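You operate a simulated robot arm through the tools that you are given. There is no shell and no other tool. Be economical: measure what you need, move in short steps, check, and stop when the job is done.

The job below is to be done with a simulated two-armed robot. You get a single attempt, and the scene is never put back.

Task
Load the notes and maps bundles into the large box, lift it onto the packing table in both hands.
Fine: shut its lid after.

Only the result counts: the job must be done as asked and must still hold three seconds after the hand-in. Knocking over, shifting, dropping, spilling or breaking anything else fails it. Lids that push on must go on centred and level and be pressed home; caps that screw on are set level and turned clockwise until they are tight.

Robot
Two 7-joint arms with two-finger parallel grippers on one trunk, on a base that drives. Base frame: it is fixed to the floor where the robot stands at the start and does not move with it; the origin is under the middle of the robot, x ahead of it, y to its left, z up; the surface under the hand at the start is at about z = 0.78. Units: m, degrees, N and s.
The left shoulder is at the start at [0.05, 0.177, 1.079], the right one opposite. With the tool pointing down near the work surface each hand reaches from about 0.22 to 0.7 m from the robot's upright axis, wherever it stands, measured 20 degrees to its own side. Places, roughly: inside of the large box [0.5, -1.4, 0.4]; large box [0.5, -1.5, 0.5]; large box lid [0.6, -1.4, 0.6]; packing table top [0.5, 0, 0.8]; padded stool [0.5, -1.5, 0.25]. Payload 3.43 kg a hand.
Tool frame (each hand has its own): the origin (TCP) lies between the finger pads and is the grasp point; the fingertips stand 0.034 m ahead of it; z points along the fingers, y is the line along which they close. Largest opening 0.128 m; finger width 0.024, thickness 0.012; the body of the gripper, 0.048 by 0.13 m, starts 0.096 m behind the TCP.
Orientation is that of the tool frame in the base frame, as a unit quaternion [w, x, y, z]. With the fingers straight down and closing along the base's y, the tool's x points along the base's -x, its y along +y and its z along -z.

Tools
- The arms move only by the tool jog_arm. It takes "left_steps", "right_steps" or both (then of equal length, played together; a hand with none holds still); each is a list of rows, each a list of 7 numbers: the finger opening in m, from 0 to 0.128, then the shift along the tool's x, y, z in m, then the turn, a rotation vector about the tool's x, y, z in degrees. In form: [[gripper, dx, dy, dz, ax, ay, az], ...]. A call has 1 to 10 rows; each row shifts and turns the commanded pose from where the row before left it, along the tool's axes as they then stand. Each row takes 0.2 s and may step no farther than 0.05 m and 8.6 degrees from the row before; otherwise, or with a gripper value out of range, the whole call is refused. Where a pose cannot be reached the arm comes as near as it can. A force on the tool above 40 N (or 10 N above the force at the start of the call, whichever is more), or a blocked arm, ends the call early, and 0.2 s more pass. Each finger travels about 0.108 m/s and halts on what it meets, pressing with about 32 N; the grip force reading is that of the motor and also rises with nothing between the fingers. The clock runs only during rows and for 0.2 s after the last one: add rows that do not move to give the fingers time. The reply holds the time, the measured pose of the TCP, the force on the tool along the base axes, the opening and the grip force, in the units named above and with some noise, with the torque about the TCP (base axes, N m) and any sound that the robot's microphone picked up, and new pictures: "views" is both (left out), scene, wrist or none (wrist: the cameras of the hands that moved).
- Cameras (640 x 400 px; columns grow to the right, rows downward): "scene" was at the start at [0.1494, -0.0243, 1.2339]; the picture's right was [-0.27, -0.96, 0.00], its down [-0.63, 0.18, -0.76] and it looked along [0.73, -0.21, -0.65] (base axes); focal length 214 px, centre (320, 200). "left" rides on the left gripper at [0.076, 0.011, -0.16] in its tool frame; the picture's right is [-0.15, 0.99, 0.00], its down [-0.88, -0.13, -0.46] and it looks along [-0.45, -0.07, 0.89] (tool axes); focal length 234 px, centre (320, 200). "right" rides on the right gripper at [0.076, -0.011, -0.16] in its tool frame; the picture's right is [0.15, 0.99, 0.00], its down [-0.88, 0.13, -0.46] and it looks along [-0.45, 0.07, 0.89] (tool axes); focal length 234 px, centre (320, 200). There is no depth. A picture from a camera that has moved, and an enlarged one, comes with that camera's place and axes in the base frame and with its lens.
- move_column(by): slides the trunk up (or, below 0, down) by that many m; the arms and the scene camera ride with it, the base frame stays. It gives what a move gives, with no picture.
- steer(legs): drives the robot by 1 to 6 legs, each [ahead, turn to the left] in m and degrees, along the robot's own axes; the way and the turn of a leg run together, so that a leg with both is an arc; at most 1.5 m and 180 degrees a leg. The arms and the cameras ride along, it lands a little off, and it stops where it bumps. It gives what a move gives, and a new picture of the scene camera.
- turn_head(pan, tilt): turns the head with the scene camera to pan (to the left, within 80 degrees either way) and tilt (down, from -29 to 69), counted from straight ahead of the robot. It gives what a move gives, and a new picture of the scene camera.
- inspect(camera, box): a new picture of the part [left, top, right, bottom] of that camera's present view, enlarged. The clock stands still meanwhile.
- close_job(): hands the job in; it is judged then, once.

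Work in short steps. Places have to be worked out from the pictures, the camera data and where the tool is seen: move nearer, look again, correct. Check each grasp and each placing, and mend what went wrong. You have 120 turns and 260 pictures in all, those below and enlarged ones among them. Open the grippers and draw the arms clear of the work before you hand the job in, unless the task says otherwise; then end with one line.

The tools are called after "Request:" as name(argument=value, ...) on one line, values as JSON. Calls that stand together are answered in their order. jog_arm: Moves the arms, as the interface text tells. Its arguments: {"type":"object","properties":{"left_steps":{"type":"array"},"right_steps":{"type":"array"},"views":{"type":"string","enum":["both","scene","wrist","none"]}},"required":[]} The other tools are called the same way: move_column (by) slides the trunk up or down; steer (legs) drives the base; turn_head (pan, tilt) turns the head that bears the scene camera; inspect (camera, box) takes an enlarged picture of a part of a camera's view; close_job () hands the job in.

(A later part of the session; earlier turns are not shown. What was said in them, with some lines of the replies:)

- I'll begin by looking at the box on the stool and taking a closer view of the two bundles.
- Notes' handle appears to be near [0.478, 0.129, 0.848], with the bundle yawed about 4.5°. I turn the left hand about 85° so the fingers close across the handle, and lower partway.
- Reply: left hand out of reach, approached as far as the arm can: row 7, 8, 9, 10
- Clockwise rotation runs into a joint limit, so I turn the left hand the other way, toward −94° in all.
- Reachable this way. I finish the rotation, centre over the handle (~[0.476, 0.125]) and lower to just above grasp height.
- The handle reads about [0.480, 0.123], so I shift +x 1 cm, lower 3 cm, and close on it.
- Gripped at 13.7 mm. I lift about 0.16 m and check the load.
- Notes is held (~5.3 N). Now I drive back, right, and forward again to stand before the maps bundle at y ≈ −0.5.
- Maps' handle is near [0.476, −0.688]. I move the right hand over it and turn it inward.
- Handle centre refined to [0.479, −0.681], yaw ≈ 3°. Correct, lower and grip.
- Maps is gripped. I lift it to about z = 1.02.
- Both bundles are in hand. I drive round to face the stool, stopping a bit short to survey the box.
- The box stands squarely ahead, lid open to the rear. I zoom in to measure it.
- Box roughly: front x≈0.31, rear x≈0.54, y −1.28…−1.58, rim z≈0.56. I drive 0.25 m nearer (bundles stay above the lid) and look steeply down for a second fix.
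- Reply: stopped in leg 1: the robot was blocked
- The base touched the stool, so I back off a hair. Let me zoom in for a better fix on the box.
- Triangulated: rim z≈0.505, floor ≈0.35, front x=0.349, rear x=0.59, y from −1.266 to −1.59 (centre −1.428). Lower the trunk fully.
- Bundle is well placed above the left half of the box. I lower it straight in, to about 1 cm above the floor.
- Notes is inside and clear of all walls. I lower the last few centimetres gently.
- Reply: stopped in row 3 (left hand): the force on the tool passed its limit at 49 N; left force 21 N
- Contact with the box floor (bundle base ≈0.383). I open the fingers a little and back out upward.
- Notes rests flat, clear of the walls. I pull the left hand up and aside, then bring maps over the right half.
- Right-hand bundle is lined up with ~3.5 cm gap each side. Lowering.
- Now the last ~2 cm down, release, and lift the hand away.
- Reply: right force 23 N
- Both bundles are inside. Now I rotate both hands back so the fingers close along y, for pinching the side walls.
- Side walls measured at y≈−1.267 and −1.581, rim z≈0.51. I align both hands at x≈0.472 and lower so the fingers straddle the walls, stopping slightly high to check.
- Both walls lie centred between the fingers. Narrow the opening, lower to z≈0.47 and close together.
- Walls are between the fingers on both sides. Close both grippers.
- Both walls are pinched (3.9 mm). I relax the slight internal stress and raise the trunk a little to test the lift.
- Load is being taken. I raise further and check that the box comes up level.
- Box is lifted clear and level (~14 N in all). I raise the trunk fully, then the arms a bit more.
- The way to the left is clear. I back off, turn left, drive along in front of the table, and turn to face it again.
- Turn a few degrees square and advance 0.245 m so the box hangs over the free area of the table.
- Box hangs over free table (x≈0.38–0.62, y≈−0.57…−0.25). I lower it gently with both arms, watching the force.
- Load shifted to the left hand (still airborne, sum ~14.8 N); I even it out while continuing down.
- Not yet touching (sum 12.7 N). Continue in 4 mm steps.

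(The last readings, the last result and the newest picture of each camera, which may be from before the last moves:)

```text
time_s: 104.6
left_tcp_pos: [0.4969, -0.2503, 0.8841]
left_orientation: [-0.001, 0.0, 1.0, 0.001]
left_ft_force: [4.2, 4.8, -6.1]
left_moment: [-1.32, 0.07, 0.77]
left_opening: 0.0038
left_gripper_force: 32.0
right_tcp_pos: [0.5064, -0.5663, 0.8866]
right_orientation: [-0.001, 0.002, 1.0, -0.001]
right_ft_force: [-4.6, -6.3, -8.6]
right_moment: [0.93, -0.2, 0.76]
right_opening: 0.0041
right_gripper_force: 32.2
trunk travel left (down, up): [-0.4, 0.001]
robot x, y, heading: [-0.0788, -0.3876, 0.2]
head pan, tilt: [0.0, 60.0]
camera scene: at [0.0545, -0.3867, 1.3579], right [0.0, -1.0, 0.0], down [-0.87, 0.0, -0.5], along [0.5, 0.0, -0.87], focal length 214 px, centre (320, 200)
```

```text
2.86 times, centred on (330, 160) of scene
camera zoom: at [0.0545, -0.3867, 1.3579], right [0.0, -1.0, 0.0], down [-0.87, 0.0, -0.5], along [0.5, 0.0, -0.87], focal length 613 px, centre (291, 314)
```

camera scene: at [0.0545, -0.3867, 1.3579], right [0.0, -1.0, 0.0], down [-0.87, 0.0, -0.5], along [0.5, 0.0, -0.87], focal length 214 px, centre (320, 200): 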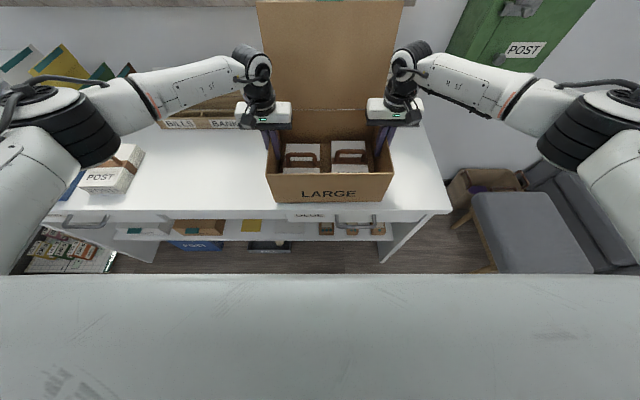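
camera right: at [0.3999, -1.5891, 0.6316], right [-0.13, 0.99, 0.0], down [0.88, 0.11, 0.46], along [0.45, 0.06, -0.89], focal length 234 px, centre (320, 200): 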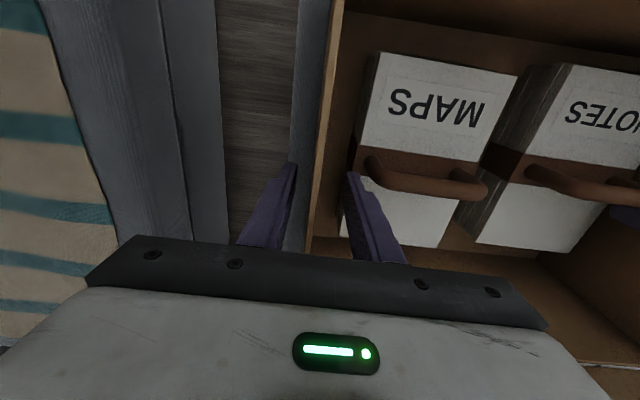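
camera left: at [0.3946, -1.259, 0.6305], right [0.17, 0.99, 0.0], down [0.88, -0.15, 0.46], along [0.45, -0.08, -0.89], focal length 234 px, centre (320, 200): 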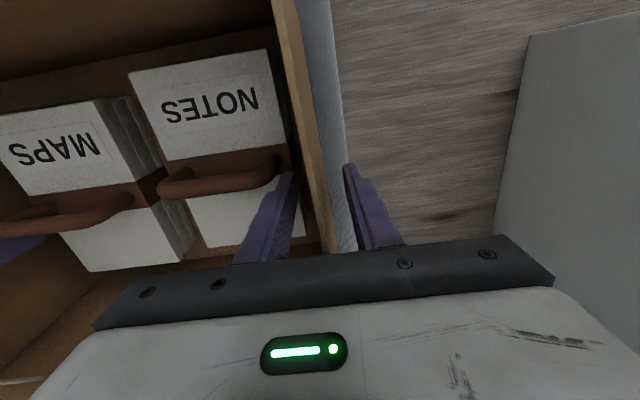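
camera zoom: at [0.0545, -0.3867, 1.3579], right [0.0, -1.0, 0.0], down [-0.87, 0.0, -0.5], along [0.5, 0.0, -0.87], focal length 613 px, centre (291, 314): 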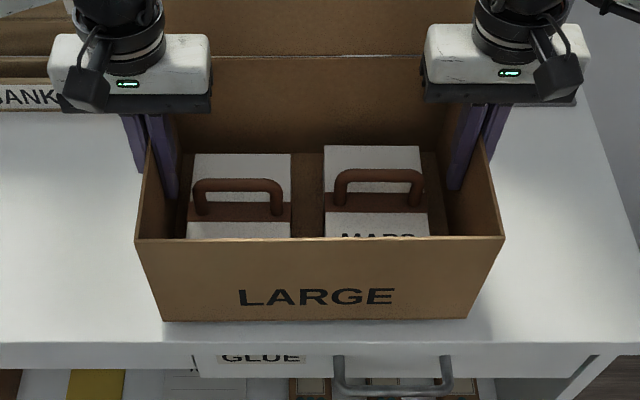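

Very near the table now; sum is still 14.7 N so it's airborne. Keep going.

Request:
jog_arm(left_steps=[[0.0, 0, 0, 0.003, 0, 0, 0], [0.0, 0, 0, 0.004, 0, 0, 0], [0.0, 0, 0, 0, 0, 0, 0]], right_steps=[[0.0, 0, 0, 0.004, 0, 0, 0], [0.0, 0, 0, 0.004, 0, 0, 0], [0.0, 0, 0, 0, 0, 0, 0]], views="none")

```text
time_s: 105.4
left_tcp_pos: [0.4958, -0.2513, 0.8789]
left_orientation: [0.0, 0.001, 1.0, 0.001]
left_ft_force: [5.4, 3.1, -8.3]
left_moment: [-0.49, -0.45, 0.78]
left_opening: 0.0043
left_gripper_force: 31.9
right_tcp_pos: [0.5065, -0.5672, 0.8806]
right_orientation: [0.0, 0.0, 1.0, -0.001]
right_ft_force: [-5.1, -4.2, -5.5]
right_moment: [0.86, 0.34, 0.79]
right_opening: 0.004
right_gripper_force: 32.3
trunk travel left (down, up): [-0.4, 0.001]
robot x, y, heading: [-0.0789, -0.3838, 0.1]
head pan, tilt: [0.0, 60.0]
```

Request:
jog_arm(left_steps=[[0.0, 0, 0, 0.004, 0, 0, 0], [0.0, 0, 0, 0.004, 0, 0, 0], [0.0, 0, 0, 0, 0, 0, 0]], right_steps=[[0.0, 0, 0, 0.004, 0, 0, 0], [0.0, 0, 0, 0.004, 0, 0, 0], [0.0, 0, 0, 0, 0, 0, 0]], views="none")

```text
time_s: 106.2
left_tcp_pos: [0.4948, -0.2516, 0.8704]
left_orientation: [0.0, 0.001, 1.0, -0.001]
left_ft_force: [8.3, 4.2, 2.6]
left_moment: [-0.32, 0.91, 0.77]
left_opening: 0.0043
left_gripper_force: 32.7
right_tcp_pos: [0.5067, -0.5667, 0.873]
right_orientation: [0.0, 0.001, 1.0, -0.001]
right_ft_force: [-4.3, -4.3, 1.2]
right_moment: [0.47, 0.85, 0.77]
right_opening: 0.0041
right_gripper_force: 31.8
trunk travel left (down, up): [-0.4, 0.001]
robot x, y, heading: [-0.0809, -0.388, 0.2]
head pan, tilt: [0.0, 60.0]
```

The box is down on the table (force reversed). I open both hands and draw them straight up.

Request:
jog_arm(left_steps=[[0.015, 0, 0, 0, 0, 0, 0], [0.03, 0, 0, 0, 0, 0, 0], [0.035, 0, 0, 0, 0, 0, 0], [0.035, 0, 0, -0.03, 0, 0, 0], [0.035, 0, 0, -0.04, 0, 0, 0], [0.035, 0, 0, -0.04, 0, 0, 0], [0.035, 0, 0, -0.04, 0, 0, 0]], right_steps=[[0.015, 0, 0, 0, 0, 0, 0], [0.03, 0, 0, 0, 0, 0, 0], [0.035, 0, 0, 0, 0, 0, 0], [0.035, 0, 0, -0.03, 0, 0, 0], [0.035, 0, 0, -0.04, 0, 0, 0], [0.035, 0, 0, -0.04, 0, 0, 0], [0.035, 0, 0, -0.04, 0, 0, 0]], views="both")

Request:
turn_head(pan=0, tilt=35)

```text
time_s: 107.8
left_tcp_pos: [0.4915, -0.2526, 1.0221]
left_orientation: [0.0, 0.001, 1.0, 0.001]
left_ft_force: [-0.1, 0.4, -0.2]
left_moment: [0.02, 0.0, 0.03]
left_opening: 0.0349
left_gripper_force: 0.1
right_tcp_pos: [0.5056, -0.566, 1.0257]
right_orientation: [0.0, 0.001, 1.0, -0.001]
right_ft_force: [0.3, -0.6, -0.3]
right_moment: [0.03, 0.04, 0.03]
right_opening: 0.0349
right_gripper_force: 0.1
trunk travel left (down, up): [-0.4, 0.001]
robot x, y, heading: [-0.0845, -0.3867, -0.2]
head pan, tilt: [0.0, 60.0]
camera scene: at [0.0524, -0.3867, 1.3581], right [0.0, -1.0, 0.0], down [-0.87, 0.0, -0.5], along [0.5, 0.0, -0.87], focal length 214 px, centre (320, 200)
camera right: at [0.4302, -0.5757, 1.1858], right [-0.14, 0.99, 0.0], down [0.88, 0.13, 0.46], along [0.45, 0.06, -0.89], focal length 234 px, centre (320, 200)
camera left: at [0.4175, -0.2433, 1.1828], right [0.15, 0.99, 0.0], down [0.88, -0.13, 0.46], along [0.45, -0.07, -0.89], focal length 234 px, centre (320, 200)
```

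scene: 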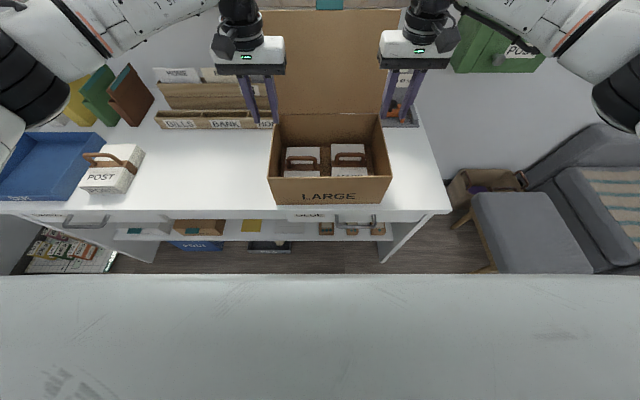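
right: 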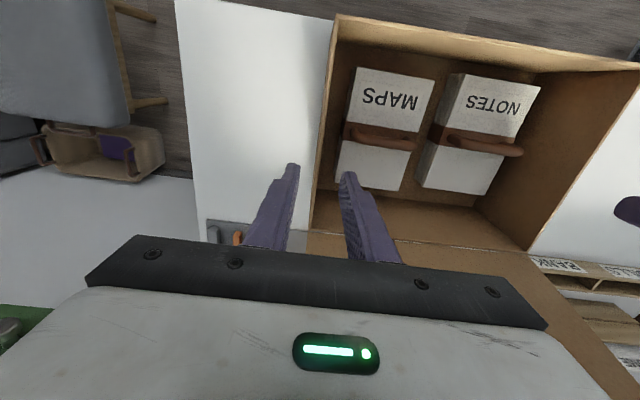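
left: 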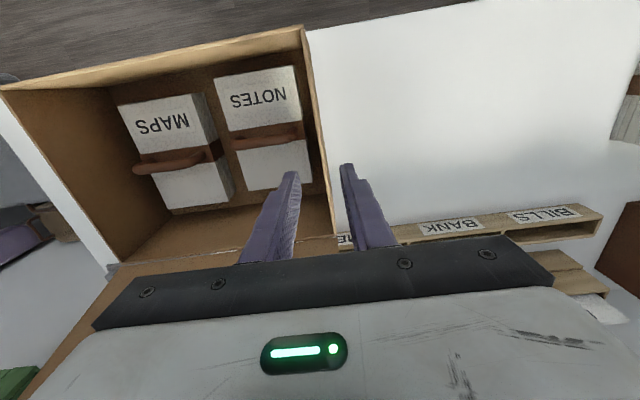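

```text
time_s: 108.7
left_tcp_pos: [0.4937, -0.2535, 1.0213]
left_orientation: [0.0, 0.001, 1.0, 0.001]
left_ft_force: [0.2, -0.4, -0.2]
left_moment: [0.02, 0.02, 0.0]
left_opening: 0.0349
left_gripper_force: 0.0
right_tcp_pos: [0.5054, -0.5666, 1.0259]
right_orientation: [0.0, 0.001, 1.0, 0.0]
right_ft_force: [0.6, 0.1, 0.4]
right_moment: [-0.02, 0.0, -0.02]
right_opening: 0.0352
right_gripper_force: 0.0
trunk travel left (down, up): [-0.4, 0.001]
robot x, y, heading: [-0.0816, -0.3838, -0.2]
head pan, tilt: [0.0, 35.0]
camera scene: at [0.0745, -0.3866, 1.3923], right [0.0, -1.0, 0.0], down [-0.57, 0.0, -0.82], along [0.82, 0.0, -0.57], focal length 214 px, centre (320, 200)
```

scene: 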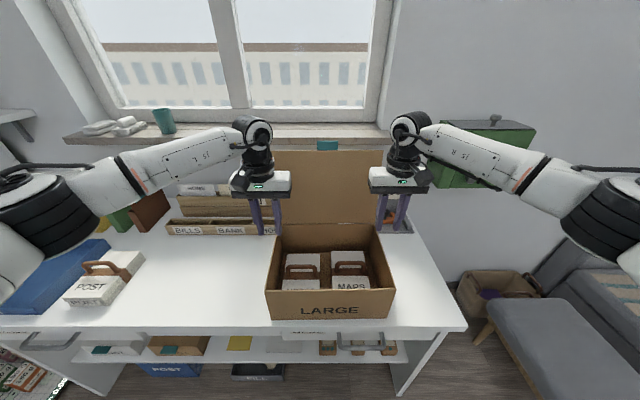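

The box stands on the table, bundles inside. Next the lid: I clear the hands upward/outward, then edge the base forward for reach behind the lid.

Request:
jog_arm(left_steps=[[0.0, 0, 0.03, -0.03, 0, 0, 0], [0.0, 0, 0.04, -0.03, 0, 0, 0], [0.0, 0, 0.03, -0.03, 0, 0, 0], [0.0, 0, 0, 0, 0, 0, 0]], right_steps=[[0.0, 0, -0.02, -0.04, 0, 0, 0], [0.0, 0.04, -0.02, -0.02, 0, 0, 0], [0.0, 0.05, -0.02, 0, 0, 0, 0], [0.0, 0.05, 0, 0, 0, 0, 0]], views="none")

Request:
steer(legs=[[0.08, 0]])

```text
refused: row 3 steps farther than a row can; nothing moved
```

```text
time_s: 109.8
left_tcp_pos: [0.5739, -0.2534, 1.0215]
left_orientation: [-0.001, 0.0, 1.0, -0.001]
left_ft_force: [0.1, 0.5, 0.2]
left_moment: [0.02, 0.04, -0.01]
left_opening: 0.0351
left_gripper_force: 0.1
right_tcp_pos: [0.5885, -0.5651, 1.0251]
right_orientation: [-0.001, 0.0, 1.0, 0.0]
right_ft_force: [0.4, -0.3, -0.9]
right_moment: [0.0, 0.02, 0.0]
right_opening: 0.0349
right_gripper_force: 0.0
trunk travel left (down, up): [-0.4, 0.001]
robot x, y, heading: [-0.0017, -0.3838, 0.0]
head pan, tilt: [0.0, 35.0]
camera scene: at [0.156, -0.3864, 1.3923], right [0.0, -1.0, 0.0], down [-0.57, 0.0, -0.82], along [0.82, 0.0, -0.57], focal length 214 px, centre (320, 200)
```

scene: 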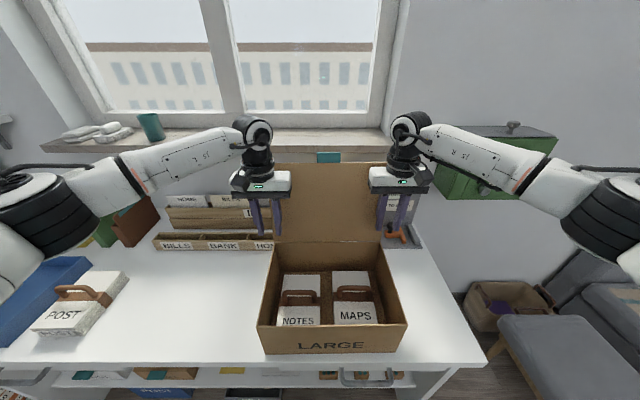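

The jog was refused (a row too long) though the drive went through without contact. I redo the hand-clearing with smaller rows.

Request:
jog_arm(left_steps=[[0.035, 0.02, 0, -0.04, 0, 0, 0], [0.0, 0, 0.03, -0.02, 0, 0, 0], [0.0, 0, 0.045, 0, 0, 0, 0], [0.0, 0, 0.04, 0, 0, 0, 0], [0.0, 0, 0, 0, 0, 0, 0]], right_steps=[[0.035, 0.02, 0, -0.04, 0, 0, 0], [0.0, 0.03, -0.02, -0.02, 0, 0, 0], [0.0, 0.04, -0.02, 0, 0, 0, 0], [0.0, 0.045, 0, 0, 0, 0, 0], [0.0, 0.04, 0, 0, 0, 0, 0]], views="scene")

```text
time_s: 111.0
left_tcp_pos: [0.554, -0.1402, 1.0802]
left_orientation: [0.001, 0.001, 1.0, 0.001]
left_ft_force: [-0.7, -0.5, -0.4]
left_moment: [-0.03, 0.01, 0.0]
left_opening: 0.0002
left_gripper_force: 32.3
right_tcp_pos: [0.4143, -0.6044, 1.0868]
right_orientation: [-0.001, 0.001, 1.0, -0.001]
right_ft_force: [-0.3, 0.4, 0.6]
right_moment: [0.0, 0.0, 0.02]
right_opening: 0.0
right_gripper_force: 31.8
trunk travel left (down, up): [-0.4, 0.001]
robot x, y, heading: [-0.0035, -0.3861, 0.1]
head pan, tilt: [0.0, 35.0]
camera scene: at [0.1545, -0.3871, 1.3925], right [0.0, -1.0, 0.0], down [-0.57, 0.0, -0.82], along [0.82, 0.0, -0.57], focal length 214 px, centre (320, 200)
```

scene: 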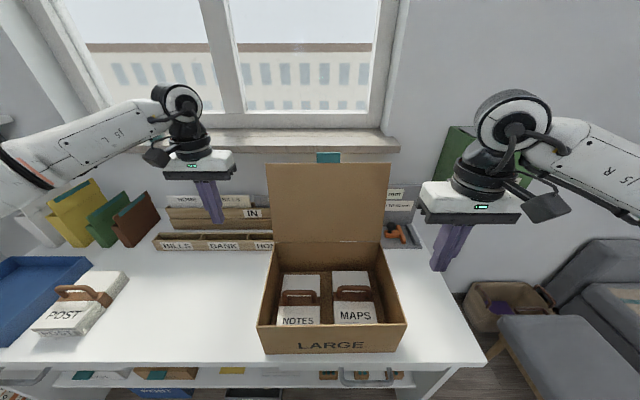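

Lid spans y −0.25…−0.57, top edge near [0.685, z 1.145]. I take the left hand forward beside the lid, past its plane.

Request:
jog_arm(left_steps=[[0.0, -0.03, 0, -0.035, 0, 0, 0], [0.0, -0.045, 0, -0.01, 0, 0, 0], [0.0, -0.045, 0, 0, 0, 0, 0], [0.0, -0.045, 0, 0, 0, 0, 0], [0.0, -0.01, 0, 0, 0, 0, 0], [0.0, 0, 0, 0, 0, 0, 0]], views="both")

```text
time_s: 112.4
left_tcp_pos: [0.6413, -0.1383, 1.1279]
left_orientation: [0.0, 0.001, 1.0, 0.0]
left_ft_force: [-0.6, 0.1, -0.2]
left_moment: [0.03, 0.01, 0.04]
left_opening: 0.0
left_gripper_force: 31.8
left hand out of reach, approached as far as the arm can: row 3, 4, 5
right_tcp_pos: [0.4153, -0.6031, 1.0878]
right_orientation: [0.0, 0.0, 1.0, -0.001]
right_ft_force: [-0.1, 0.0, 0.1]
right_moment: [0.06, 0.02, 0.03]
right_opening: 0.0002
right_gripper_force: 32.4
trunk travel left (down, up): [-0.4, 0.001]
robot x, y, heading: [-0.0005, -0.3834, -0.1]
head pan, tilt: [0.0, 35.0]
camera scene: at [0.1551, -0.3867, 1.3924], right [0.0, -1.0, 0.0], down [-0.57, 0.0, -0.82], along [0.82, 0.0, -0.57], focal length 214 px, centre (320, 200)
camera left: at [0.5656, -0.1276, 1.2876], right [0.15, 0.99, 0.0], down [0.88, -0.13, 0.46], along [0.45, -0.07, -0.89], focal length 234 px, centre (320, 200)
```

scene: 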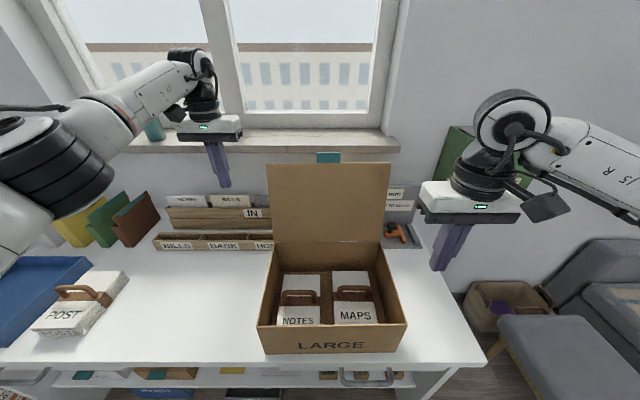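
left: 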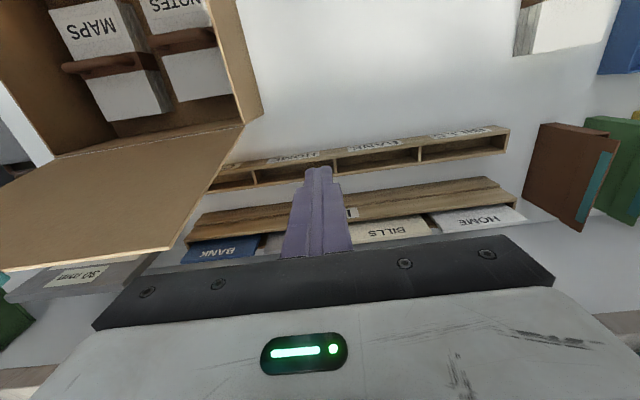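

Straight down the reach ends at x≈0.64. I tilt the hand forward (~42°) so the fingertips can get behind the lid's edge.

Request:
jog_arm(left_steps=[[0.0, 0, 0, 0, 0, -8.5, 0], [0.0, 0, 0, 0, 0, -8.5, 0], [0.0, 0, 0, 0, 0, -8.5, 0], [0.0, 0, 0, 0, 0, -8.5, 0], [0.0, 0, 0, 0, 0, -8.5, 0], [0.0, 0, 0, 0, 0, 0, 0]], views="both")

```text
time_s: 113.8
left_tcp_pos: [0.6407, -0.1372, 1.1272]
left_orientation: [0.363, 0.001, 0.932, -0.001]
left_ft_force: [-0.5, 0.7, -0.4]
left_moment: [0.03, -0.01, -0.01]
left_opening: 0.0001
left_gripper_force: 31.4
right_tcp_pos: [0.4164, -0.6039, 1.0861]
right_orientation: [0.0, 0.0, 1.0, -0.001]
right_ft_force: [0.2, -0.6, -0.6]
right_moment: [0.01, 0.01, 0.01]
right_opening: 0.0001
right_gripper_force: 31.4
trunk travel left (down, up): [-0.4, 0.001]
robot x, y, heading: [-0.0007, -0.3852, 0.3]
head pan, tilt: [0.0, 35.0]
camera scene: at [0.1552, -0.3867, 1.3924], right [0.0, -1.0, 0.0], down [-0.57, 0.0, -0.82], along [0.82, 0.0, -0.57], focal length 214 px, centre (320, 200)
camera left: at [0.4771, -0.1265, 1.1934], right [0.11, 0.99, 0.1], down [0.34, -0.13, 0.93], along [0.93, -0.07, -0.35], focal length 234 px, centre (320, 200)
```

scene: 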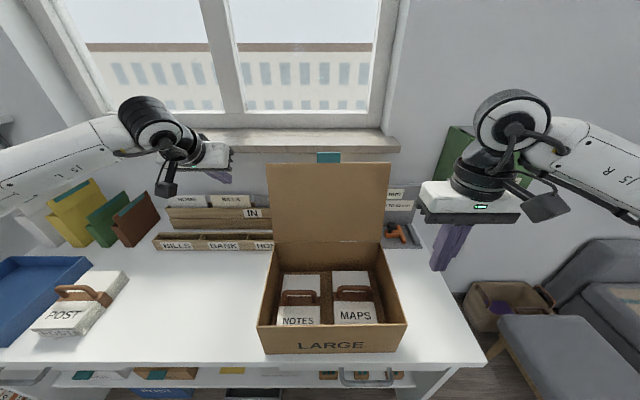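
left: 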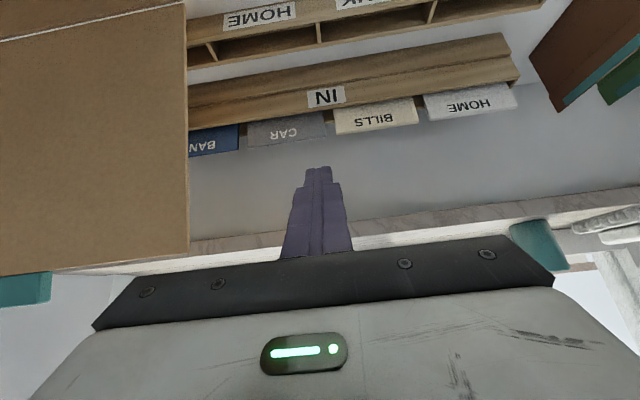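

Now with the tilt I push the fingertip forward to x≈0.735 at z≈1.145, still to the left of the lid.

Request:
jog_arm(left_steps=[[0.0, -0.027, 0, 0.017, 0, 0, 0], [0.0, -0.027, 0, 0.017, 0, 0, 0], [0.0, -0.027, 0, 0.016, 0, 0, 0], [0.0, 0, 0, 0, 0, 0, 0]], views="both")

```text
time_s: 114.8
left_tcp_pos: [0.7364, -0.1394, 1.1455]
left_orientation: [0.362, 0.0, 0.932, 0.001]
left_ft_force: [-0.5, 0.3, 0.6]
left_moment: [-0.02, -0.06, -0.05]
left_opening: 0.0
left_gripper_force: 31.5
right_tcp_pos: [0.4158, -0.6033, 1.0878]
right_orientation: [0.0, 0.0, 1.0, -0.001]
right_ft_force: [-0.9, 0.4, -0.1]
right_moment: [-0.04, -0.05, -0.01]
right_opening: 0.0
right_gripper_force: 31.8
trunk travel left (down, up): [-0.4, 0.001]
robot x, y, heading: [-0.0054, -0.3865, 0.5]
head pan, tilt: [0.0, 35.0]
camera scene: at [0.1547, -0.3861, 1.3925], right [0.0, -1.0, 0.0], down [-0.57, 0.0, -0.82], along [0.82, 0.0, -0.57], focal length 214 px, centre (320, 200)
camera left: at [0.5723, -0.1279, 1.2118], right [0.11, 0.99, 0.1], down [0.34, -0.13, 0.93], along [0.93, -0.07, -0.35], focal length 234 px, centre (320, 200)
```

scene: 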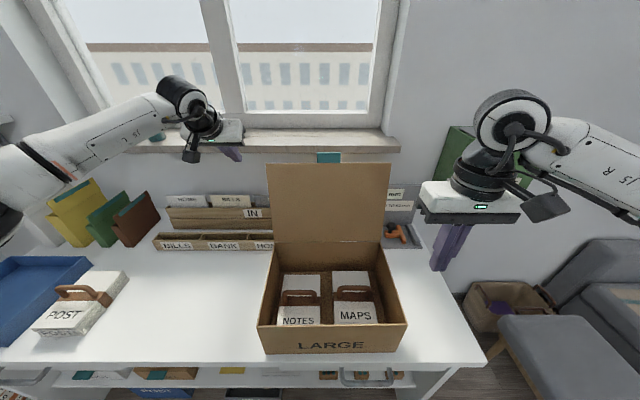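
left: 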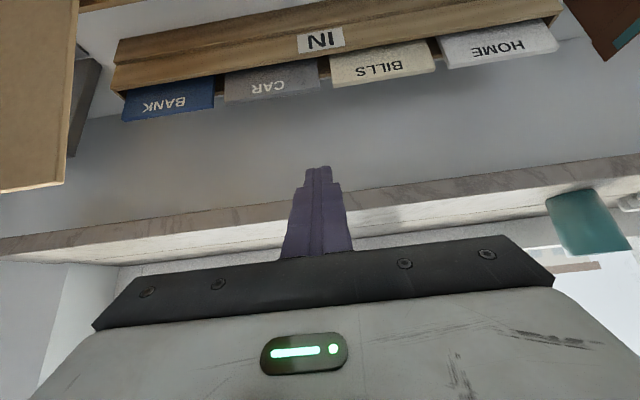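

Lid's corner reads about [0.657, −0.25, 1.157]; the finger is behind it. I slide the hand right, to behind the lid.

Request:
jog_arm(left_steps=[[0.0, 0, -0.045, 0, 0, 0, 0], [0.0, 0, -0.045, 0, 0, 0, 0], [0.0, 0, -0.045, 0, 0, 0, 0], [0.0, 0, -0.03, 0, 0, 0, 0], [0.0, 0, 0, 0, 0, 0, 0]], views="both")

```text
time_s: 116.0
left_tcp_pos: [0.7331, -0.3041, 1.1427]
left_orientation: [0.362, 0.0, 0.932, 0.0]
left_ft_force: [0.0, -0.1, -0.4]
left_moment: [-0.03, -0.01, -0.02]
left_opening: 0.0001
left_gripper_force: 32.2
right_tcp_pos: [0.4148, -0.6047, 1.0866]
right_orientation: [0.0, 0.0, 1.0, 0.0]
right_ft_force: [0.5, 0.6, 0.4]
right_moment: [0.01, -0.04, -0.01]
right_opening: 0.0
right_gripper_force: 32.3
trunk travel left (down, up): [-0.4, 0.001]
robot x, y, heading: [-0.0001, -0.383, -0.0]
head pan, tilt: [0.0, 35.0]
camera scene: at [0.1552, -0.3861, 1.3924], right [0.0, -1.0, 0.0], down [-0.57, 0.0, -0.82], along [0.82, 0.0, -0.57], focal length 214 px, centre (320, 200)
camera left: at [0.5702, -0.2927, 1.2081], right [0.11, 0.99, 0.1], down [0.34, -0.13, 0.93], along [0.93, -0.07, -0.35], focal length 234 px, centre (320, 200)
```

scene: 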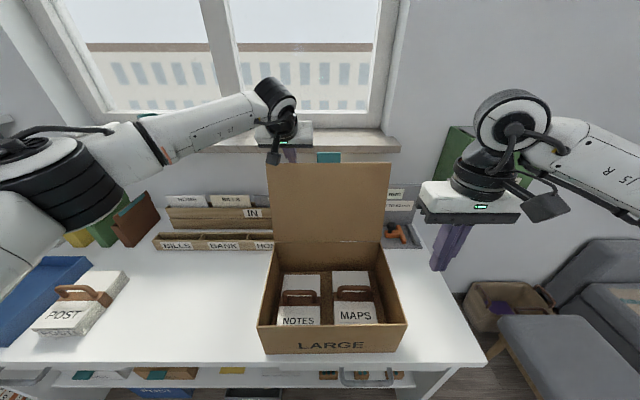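
left: 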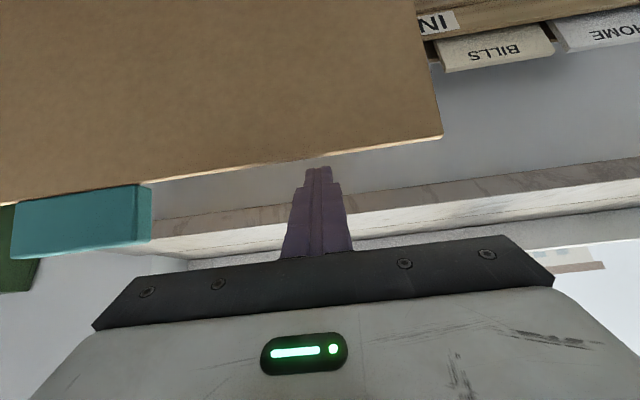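

The fingertip is behind and just below the lid's top edge. I dip a bit lower and pull back toward the robot.

Request:
jog_arm(left_steps=[[0.0, 0.017, 0, 0.0184, 0, 0, 0], [0.0, 0.022, 0, -0.0203, 0, 0, 0], [0.0, 0.022, 0, -0.0203, 0, 0, 0], [0.0, 0.022, 0, -0.0203, 0, 0, 0], [0.0, 0.022, 0, -0.0203, 0, 0, 0], [0.0, 0, 0, 0, 0, 0, 0]], views="both")

```text
time_s: 117.4
left_tcp_pos: [0.6141, -0.3024, 1.1192]
left_orientation: [0.362, 0.0, 0.932, 0.001]
left_ft_force: [0.5, -0.4, -1.0]
left_moment: [0.02, 0.0, 0.01]
left_opening: 0.0
left_gripper_force: 31.9
right_tcp_pos: [0.4159, -0.6039, 1.0868]
right_orientation: [0.0, 0.0, 1.0, -0.001]
right_ft_force: [0.7, -0.3, -0.6]
right_moment: [-0.02, 0.03, 0.01]
right_opening: 0.0
right_gripper_force: 31.9
trunk travel left (down, up): [-0.4, 0.001]
robot x, y, heading: [0.0015, -0.3849, 0.0]
head pan, tilt: [0.0, 35.0]
camera scene: at [0.1553, -0.3865, 1.3924], right [0.0, -1.0, 0.0], down [-0.57, 0.0, -0.82], along [0.82, 0.0, -0.57], focal length 214 px, centre (320, 200)
camera left: at [0.4509, -0.292, 1.1867], right [0.11, 0.99, 0.1], down [0.34, -0.13, 0.93], along [0.93, -0.07, -0.35], focal length 234 px, centre (320, 200)
```

scene: 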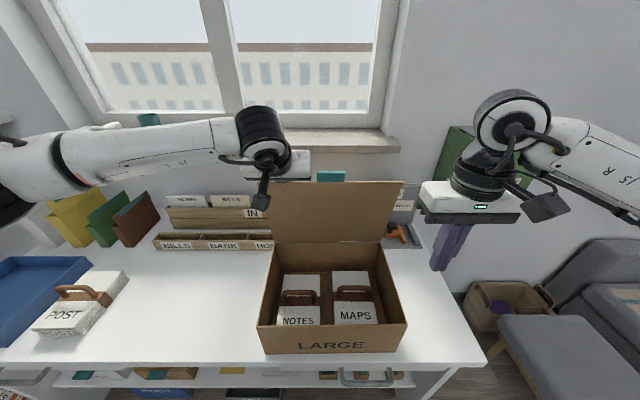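
left: 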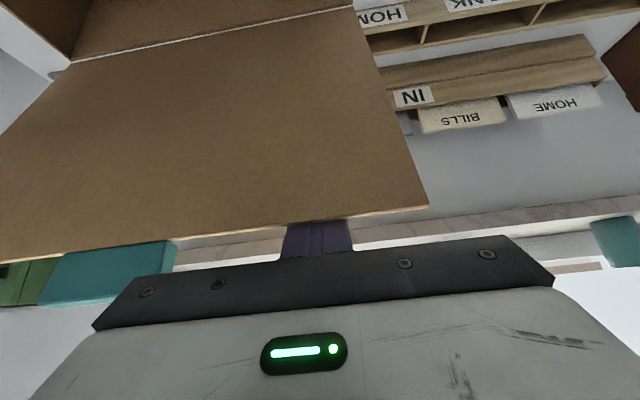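

The lid is coming with the finger, with no strain. I continue pulling back and slightly down.

Request:
jog_arm(left_steps=[[0.0, 0.0255, 0, -0.0166, 0, 0, 0], [0.0, 0.0255, 0, -0.0166, 0, 0, 0], [0.0, 0.0255, 0, -0.0166, 0, 0, 0], [0.0, 0.0255, 0, -0.0166, 0, 0, 0], [0.0, 0.0255, 0, -0.0166, 0, 0, 0], [0.0, 0, 0, 0, 0, 0, 0]], views="both")

```text
time_s: 118.8
left_tcp_pos: [0.4633, -0.3003, 1.0956]
left_orientation: [0.362, 0.0, 0.932, 0.0]
left_ft_force: [-1.0, 0.5, 0.2]
left_moment: [-0.01, -0.03, 0.01]
left_opening: 0.0002
left_gripper_force: 32.1
right_tcp_pos: [0.4153, -0.6036, 1.0872]
right_orientation: [0.0, 0.0, 1.0, -0.001]
right_ft_force: [0.6, 1.4, 1.2]
right_moment: [-0.03, 0.0, -0.01]
right_opening: 0.0
right_gripper_force: 32.6
trunk travel left (down, up): [-0.4, 0.001]
robot x, y, heading: [-0.0002, -0.389, 0.1]
head pan, tilt: [0.0, 35.0]
camera scene: at [0.1553, -0.3864, 1.3924], right [0.0, -1.0, 0.0], down [-0.57, 0.0, -0.82], along [0.82, 0.0, -0.57], focal length 214 px, centre (320, 200)
camera left: at [0.2998, -0.2897, 1.1629], right [0.11, 0.99, 0.1], down [0.34, -0.13, 0.93], along [0.93, -0.07, -0.35], focal length 234 px, centre (320, 200)
```

scene: 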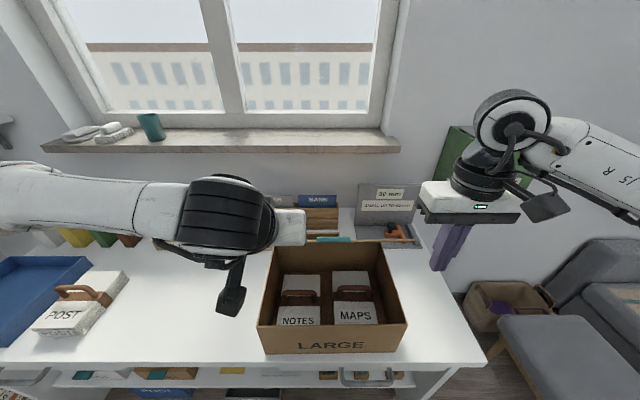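
left: 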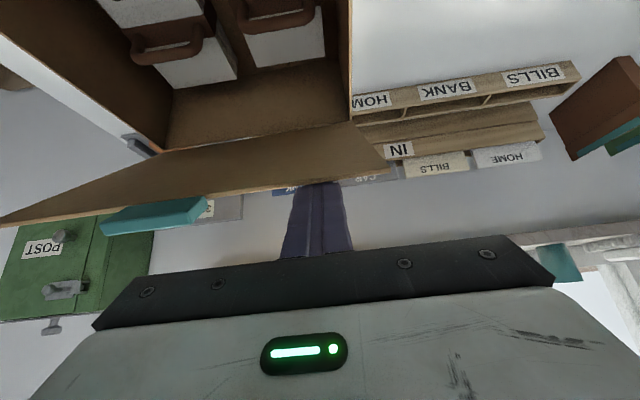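

The lid is now ~45° past vertical, under the finger. I follow its arc: down and back.

Request:
jog_arm(left_steps=[[0.0, 0.0349, 0, 0.0121, 0, 0, 0], [0.0, 0.0349, 0, 0.0121, 0, 0, 0], [0.0, 0.0349, 0, 0.0121, 0, 0, 0], [0.0, 0, 0, 0, 0, 0, 0]], views="both")

```text
time_s: 119.8
left_tcp_pos: [0.4112, -0.3037, 0.996]
left_orientation: [0.362, 0.001, 0.932, 0.0]
left_ft_force: [-0.1, 0.4, -0.1]
left_moment: [0.02, -0.01, 0.02]
left_opening: 0.0
left_gripper_force: 31.6
right_tcp_pos: [0.4152, -0.6028, 1.0869]
right_orientation: [0.0, -0.001, 1.0, -0.001]
right_ft_force: [0.2, 0.4, 0.5]
right_moment: [-0.02, 0.06, -0.03]
right_opening: 0.0
right_gripper_force: 32.1
trunk travel left (down, up): [-0.4, 0.001]
robot x, y, heading: [-0.0024, -0.3873, 0.2]
head pan, tilt: [0.0, 35.0]
camera scene: at [0.155, -0.3864, 1.3924], right [0.0, -1.0, 0.0], down [-0.57, 0.0, -0.82], along [0.82, 0.0, -0.57], focal length 214 px, centre (320, 200)
camera left: at [0.2474, -0.2916, 1.0629], right [0.11, 0.99, 0.1], down [0.34, -0.13, 0.93], along [0.93, -0.07, -0.35], focal length 234 px, centre (320, 200)
```

scene: 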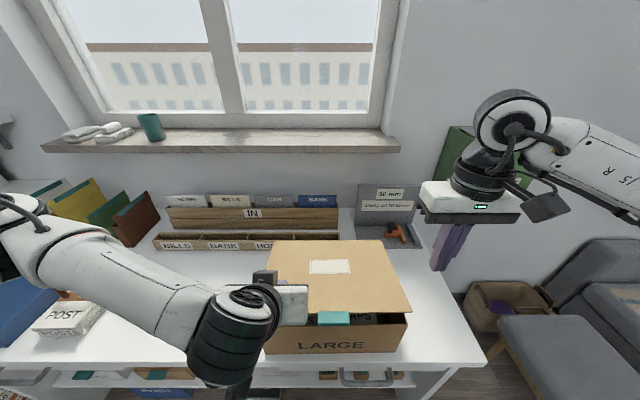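
left: 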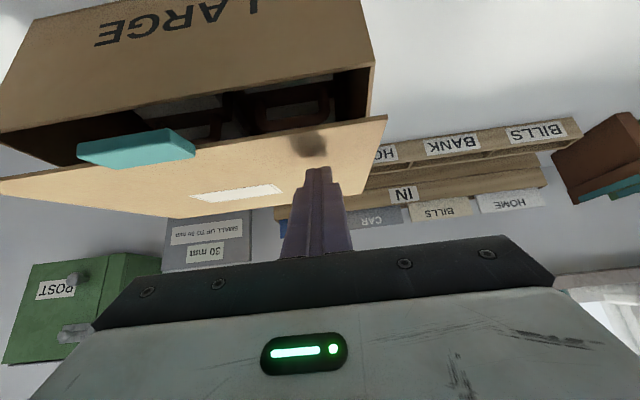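

The lid hangs about 20° open. I withdraw the left arm upward and away to the left, and will press the lid shut with the right hand from above.

Request:
jog_arm(left_steps=[[0.0, -0.0271, 0, -0.0294, 0, 0, 0], [0.0, -0.0271, 0, -0.0294, 0, 0, 0], [0.0, -0.0271, 0.01, -0.0294, 0, 0, 0], [0.0, 0, 0.045, 0, 0, 8.5, 0], [0.0, 0, 0.045, 0, 0, 8.5, 0], [0.0, 0, 0.045, 0, 0, 8.5, 0], [0.0, 0, 0.03, 0, 0, 8.5, 0], [0.0, 0, 0, 0, 0, 8.5, 0]], right_steps=[[0, 0, 0, 0, 0, 0, 0], [0, 0, 0, 0, 0, 0, 0], [0, 0, 0, 0, 0, 0, 0], [0, 0, 0, 0, 0, 0, 0], [0, 0, 0, 0, 0, 0, 0], [0, -0.01, 0.045, 0, 0, 0, 0], [0, 0, 0.045, 0, 0, 0, 0], [0, 0, 0.04, 0, 0, 0, 0]], views="scene")

```text
time_s: 121.6
left_tcp_pos: [0.4133, -0.1284, 1.116]
left_orientation: [-0.002, 0.001, 1.0, 0.0]
left_ft_force: [0.9, 1.1, -0.3]
left_moment: [0.02, -0.04, 0.0]
left_opening: 0.0
left_gripper_force: 31.7
right_tcp_pos: [0.4252, -0.4749, 1.0871]
right_orientation: [-0.001, 0.001, 1.0, -0.002]
right_ft_force: [0.0, -0.3, 0.6]
right_moment: [0.0, 0.02, -0.03]
right_opening: 0.0001
right_gripper_force: 32.3
trunk travel left (down, up): [-0.4, 0.001]
robot x, y, heading: [0.0019, -0.3855, 0.1]
head pan, tilt: [0.0, 35.0]
camera scene: at [0.156, -0.3856, 1.3922], right [0.0, -1.0, 0.0], down [-0.57, 0.0, -0.82], along [0.82, 0.0, -0.57], focal length 214 px, centre (320, 200)
```

scene: 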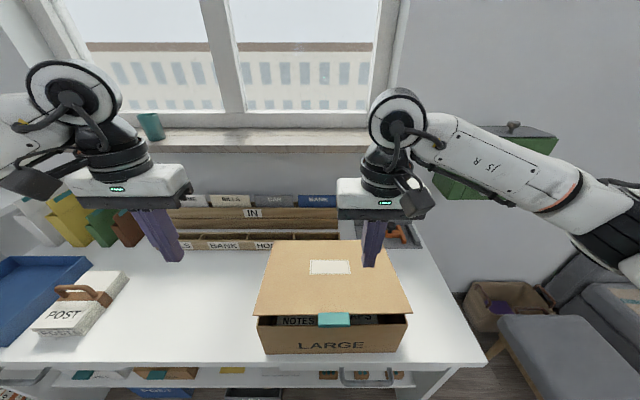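

POST is untouched and the right hand is above the lid's front part. I press down gently in stages.

Request:
jog_arm(right_steps=[[0.0, 0, 0, 0.04, 0, 0, 0], [0.0, 0, 0, 0.03, 0, 0, 0], [0.0, 0, 0, 0.02, 0, 0, 0], [0.0, 0, 0, 0.02, 0, 0, 0], [0.0, 0, 0, 0.015, 0, 0, 0], [0.0, 0, 0, 0.01, 0, 0, 0], [0.0, 0, 0, 0, 0, 0, 0]], views="both")

```text
time_s: 123.2
left_tcp_pos: [0.4102, -0.1278, 1.1186]
left_orientation: [0.002, 0.0, 1.0, 0.001]
left_ft_force: [0.0, 0.3, -0.7]
left_moment: [0.0, 0.04, 0.01]
left_opening: 0.0
left_gripper_force: 31.9
right_tcp_pos: [0.4235, -0.4755, 0.9572]
right_orientation: [0.004, 0.0, 1.0, 0.0]
right_ft_force: [-3.2, -7.8, 35.8]
right_moment: [-0.24, 0.02, 0.18]
right_opening: 0.0003
right_gripper_force: 32.1
trunk travel left (down, up): [-0.4, 0.001]
robot x, y, heading: [-0.0019, -0.3842, 0.1]
head pan, tilt: [0.0, 35.0]
camera scene: at [0.1518, -0.3868, 1.3934], right [0.0, -1.0, 0.0], down [-0.57, 0.0, -0.82], along [0.82, 0.0, -0.57], focal length 214 px, centre (320, 200)
camera right: at [0.3463, -0.4858, 1.1154], right [-0.14, 0.99, 0.0], down [0.88, 0.13, 0.46], along [0.46, 0.07, -0.89], focal length 234 px, centre (320, 200)
```

scene: 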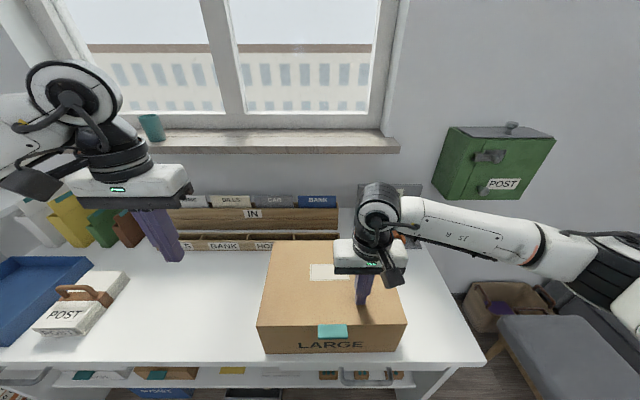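
right: 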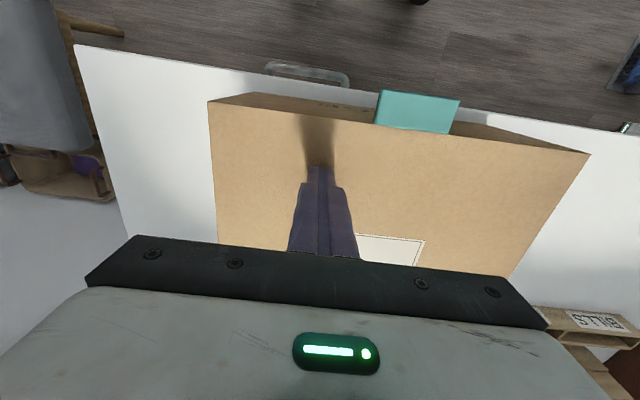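

The lid is down on the rim, firmly pressed (36 N). I lift the right hand off and look closely.

Request:
jog_arm(right_steps=[[0.0, 0, 0, -0.02, 0, 0, 0], [0.0, 0, 0, -0.04, 0, 0, 0], [0.0, 0, 0, -0.05, 0, 0, 0], [0.0, 0, -0.04, -0.02, 0, 0, 0], [0.0, 0, -0.05, 0, 0, 0, 0], [0.0, 0, -0.05, 0, 0, 0, 0]], views="wrist")

Request:
inspect(camera="scene", box=[240, 220, 430, 370])

```text
time_s: 124.6
left_tcp_pos: [0.4122, -0.128, 1.1173]
left_orientation: [0.0, 0.0, 1.0, 0.002]
left_ft_force: [0.9, -0.6, 0.4]
left_moment: [0.03, 0.0, 0.02]
left_opening: 0.0001
left_gripper_force: 32.2
right_tcp_pos: [0.418, -0.6171, 1.0806]
right_orientation: [0.0, -0.001, 1.0, 0.0]
right_ft_force: [-0.2, 0.3, 0.8]
right_moment: [0.03, -0.04, 0.02]
right_opening: 0.0
right_gripper_force: 31.6
trunk travel left (down, up): [-0.4, 0.001]
robot x, y, heading: [-0.0025, -0.3842, -0.3]
head pan, tilt: [0.0, 35.0]
camera right: at [0.3424, -0.6272, 1.2401], right [-0.15, 0.99, 0.0], down [0.88, 0.13, 0.46], along [0.45, 0.07, -0.89], focal length 234 px, centre (320, 200)
```

right: 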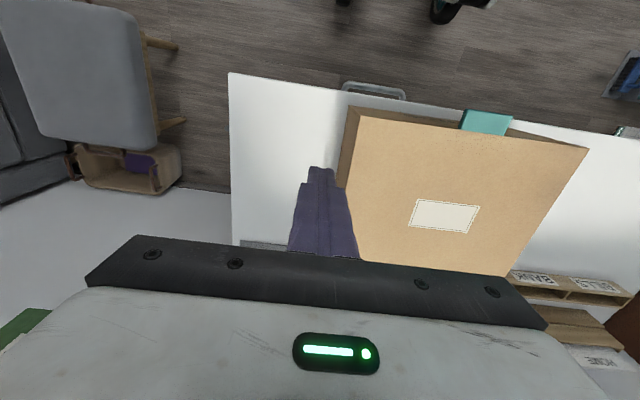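

```text
2.67 times, centred on (335, 295) of scene
camera zoom: at [0.1547, -0.3874, 1.3925], right [0.0, -1.0, 0.0], down [-0.57, 0.0, -0.82], along [0.82, 0.0, -0.57], focal length 572 px, centre (280, -53)
```

zoom: 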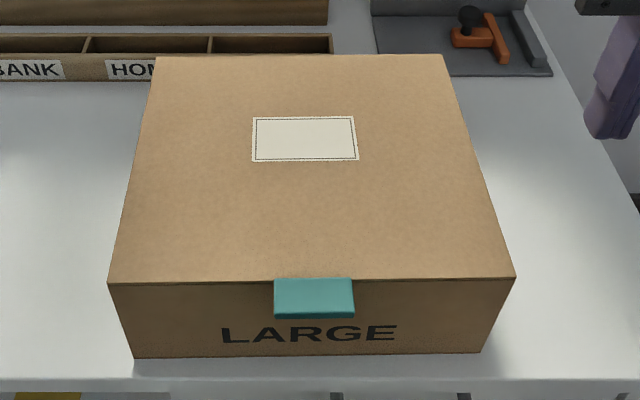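

The lid is fully shut and the box sits well on the table. I open both grippers and draw the arms back clear.

Request:
jog_arm(left_steps=[[0.1, 0.03, 0, -0.02, 0, 0, 0], [0.1, 0.03, 0, -0.02, 0, 0, 0], [0.1, 0.03, 0, 0, 0, 0, 0], [0.1, 0, 0, 0, 0, 0, 0], [0.1, 0, 0, 0, 0, 0, 0]], right_steps=[[0.1, 0.03, -0.02, -0.02, 0, 0, 0], [0.1, 0.03, -0.02, -0.02, 0, 0, 0], [0.1, 0.03, 0, 0, 0, 0, 0], [0.1, 0, 0, 0, 0, 0, 0], [0.1, 0, 0, 0, 0, 0, 0]], views="scene")

```text
time_s: 125.8
left_tcp_pos: [0.3222, -0.1269, 1.1576]
left_orientation: [0.0, 0.0, 1.0, 0.0]
left_ft_force: [0.0, 0.0, -0.3]
left_moment: [0.0, -0.01, 0.0]
left_opening: 0.0997
left_gripper_force: 0.0
right_tcp_pos: [0.3314, -0.6538, 1.1221]
right_orientation: [0.0, 0.001, 1.0, 0.0]
right_ft_force: [-0.4, -0.6, -0.2]
right_moment: [-0.02, 0.03, 0.01]
right_opening: 0.1001
right_gripper_force: 0.1
trunk travel left (down, up): [-0.4, 0.001]
robot x, y, heading: [-0.0051, -0.3889, 0.1]
head pan, tilt: [0.0, 35.0]
camera scene: at [0.1548, -0.3864, 1.3925], right [0.0, -1.0, 0.0], down [-0.57, 0.0, -0.82], along [0.82, 0.0, -0.57], focal length 214 px, centre (320, 200)
```

scene: 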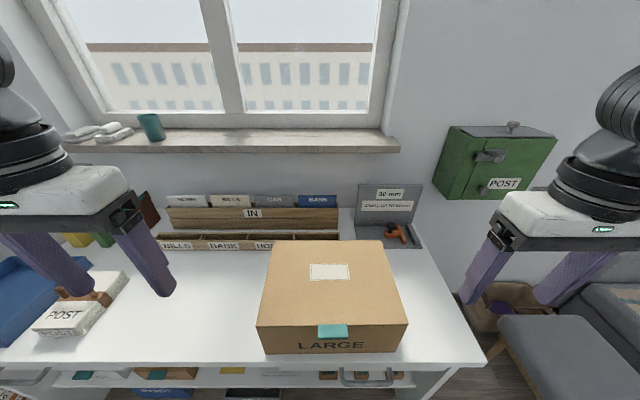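

Box closed on the packing table, everything else undisturbed, and arms clear; I hand the job in.

Request:
close_job()

```text
The job is handed in.
```

The notes and maps bundles are in the large box. I lifted it onto the packing table with both hands and shut the lid. I saw nothing else disturbed, though driving up to the box I bumped its stool once, then backed off.
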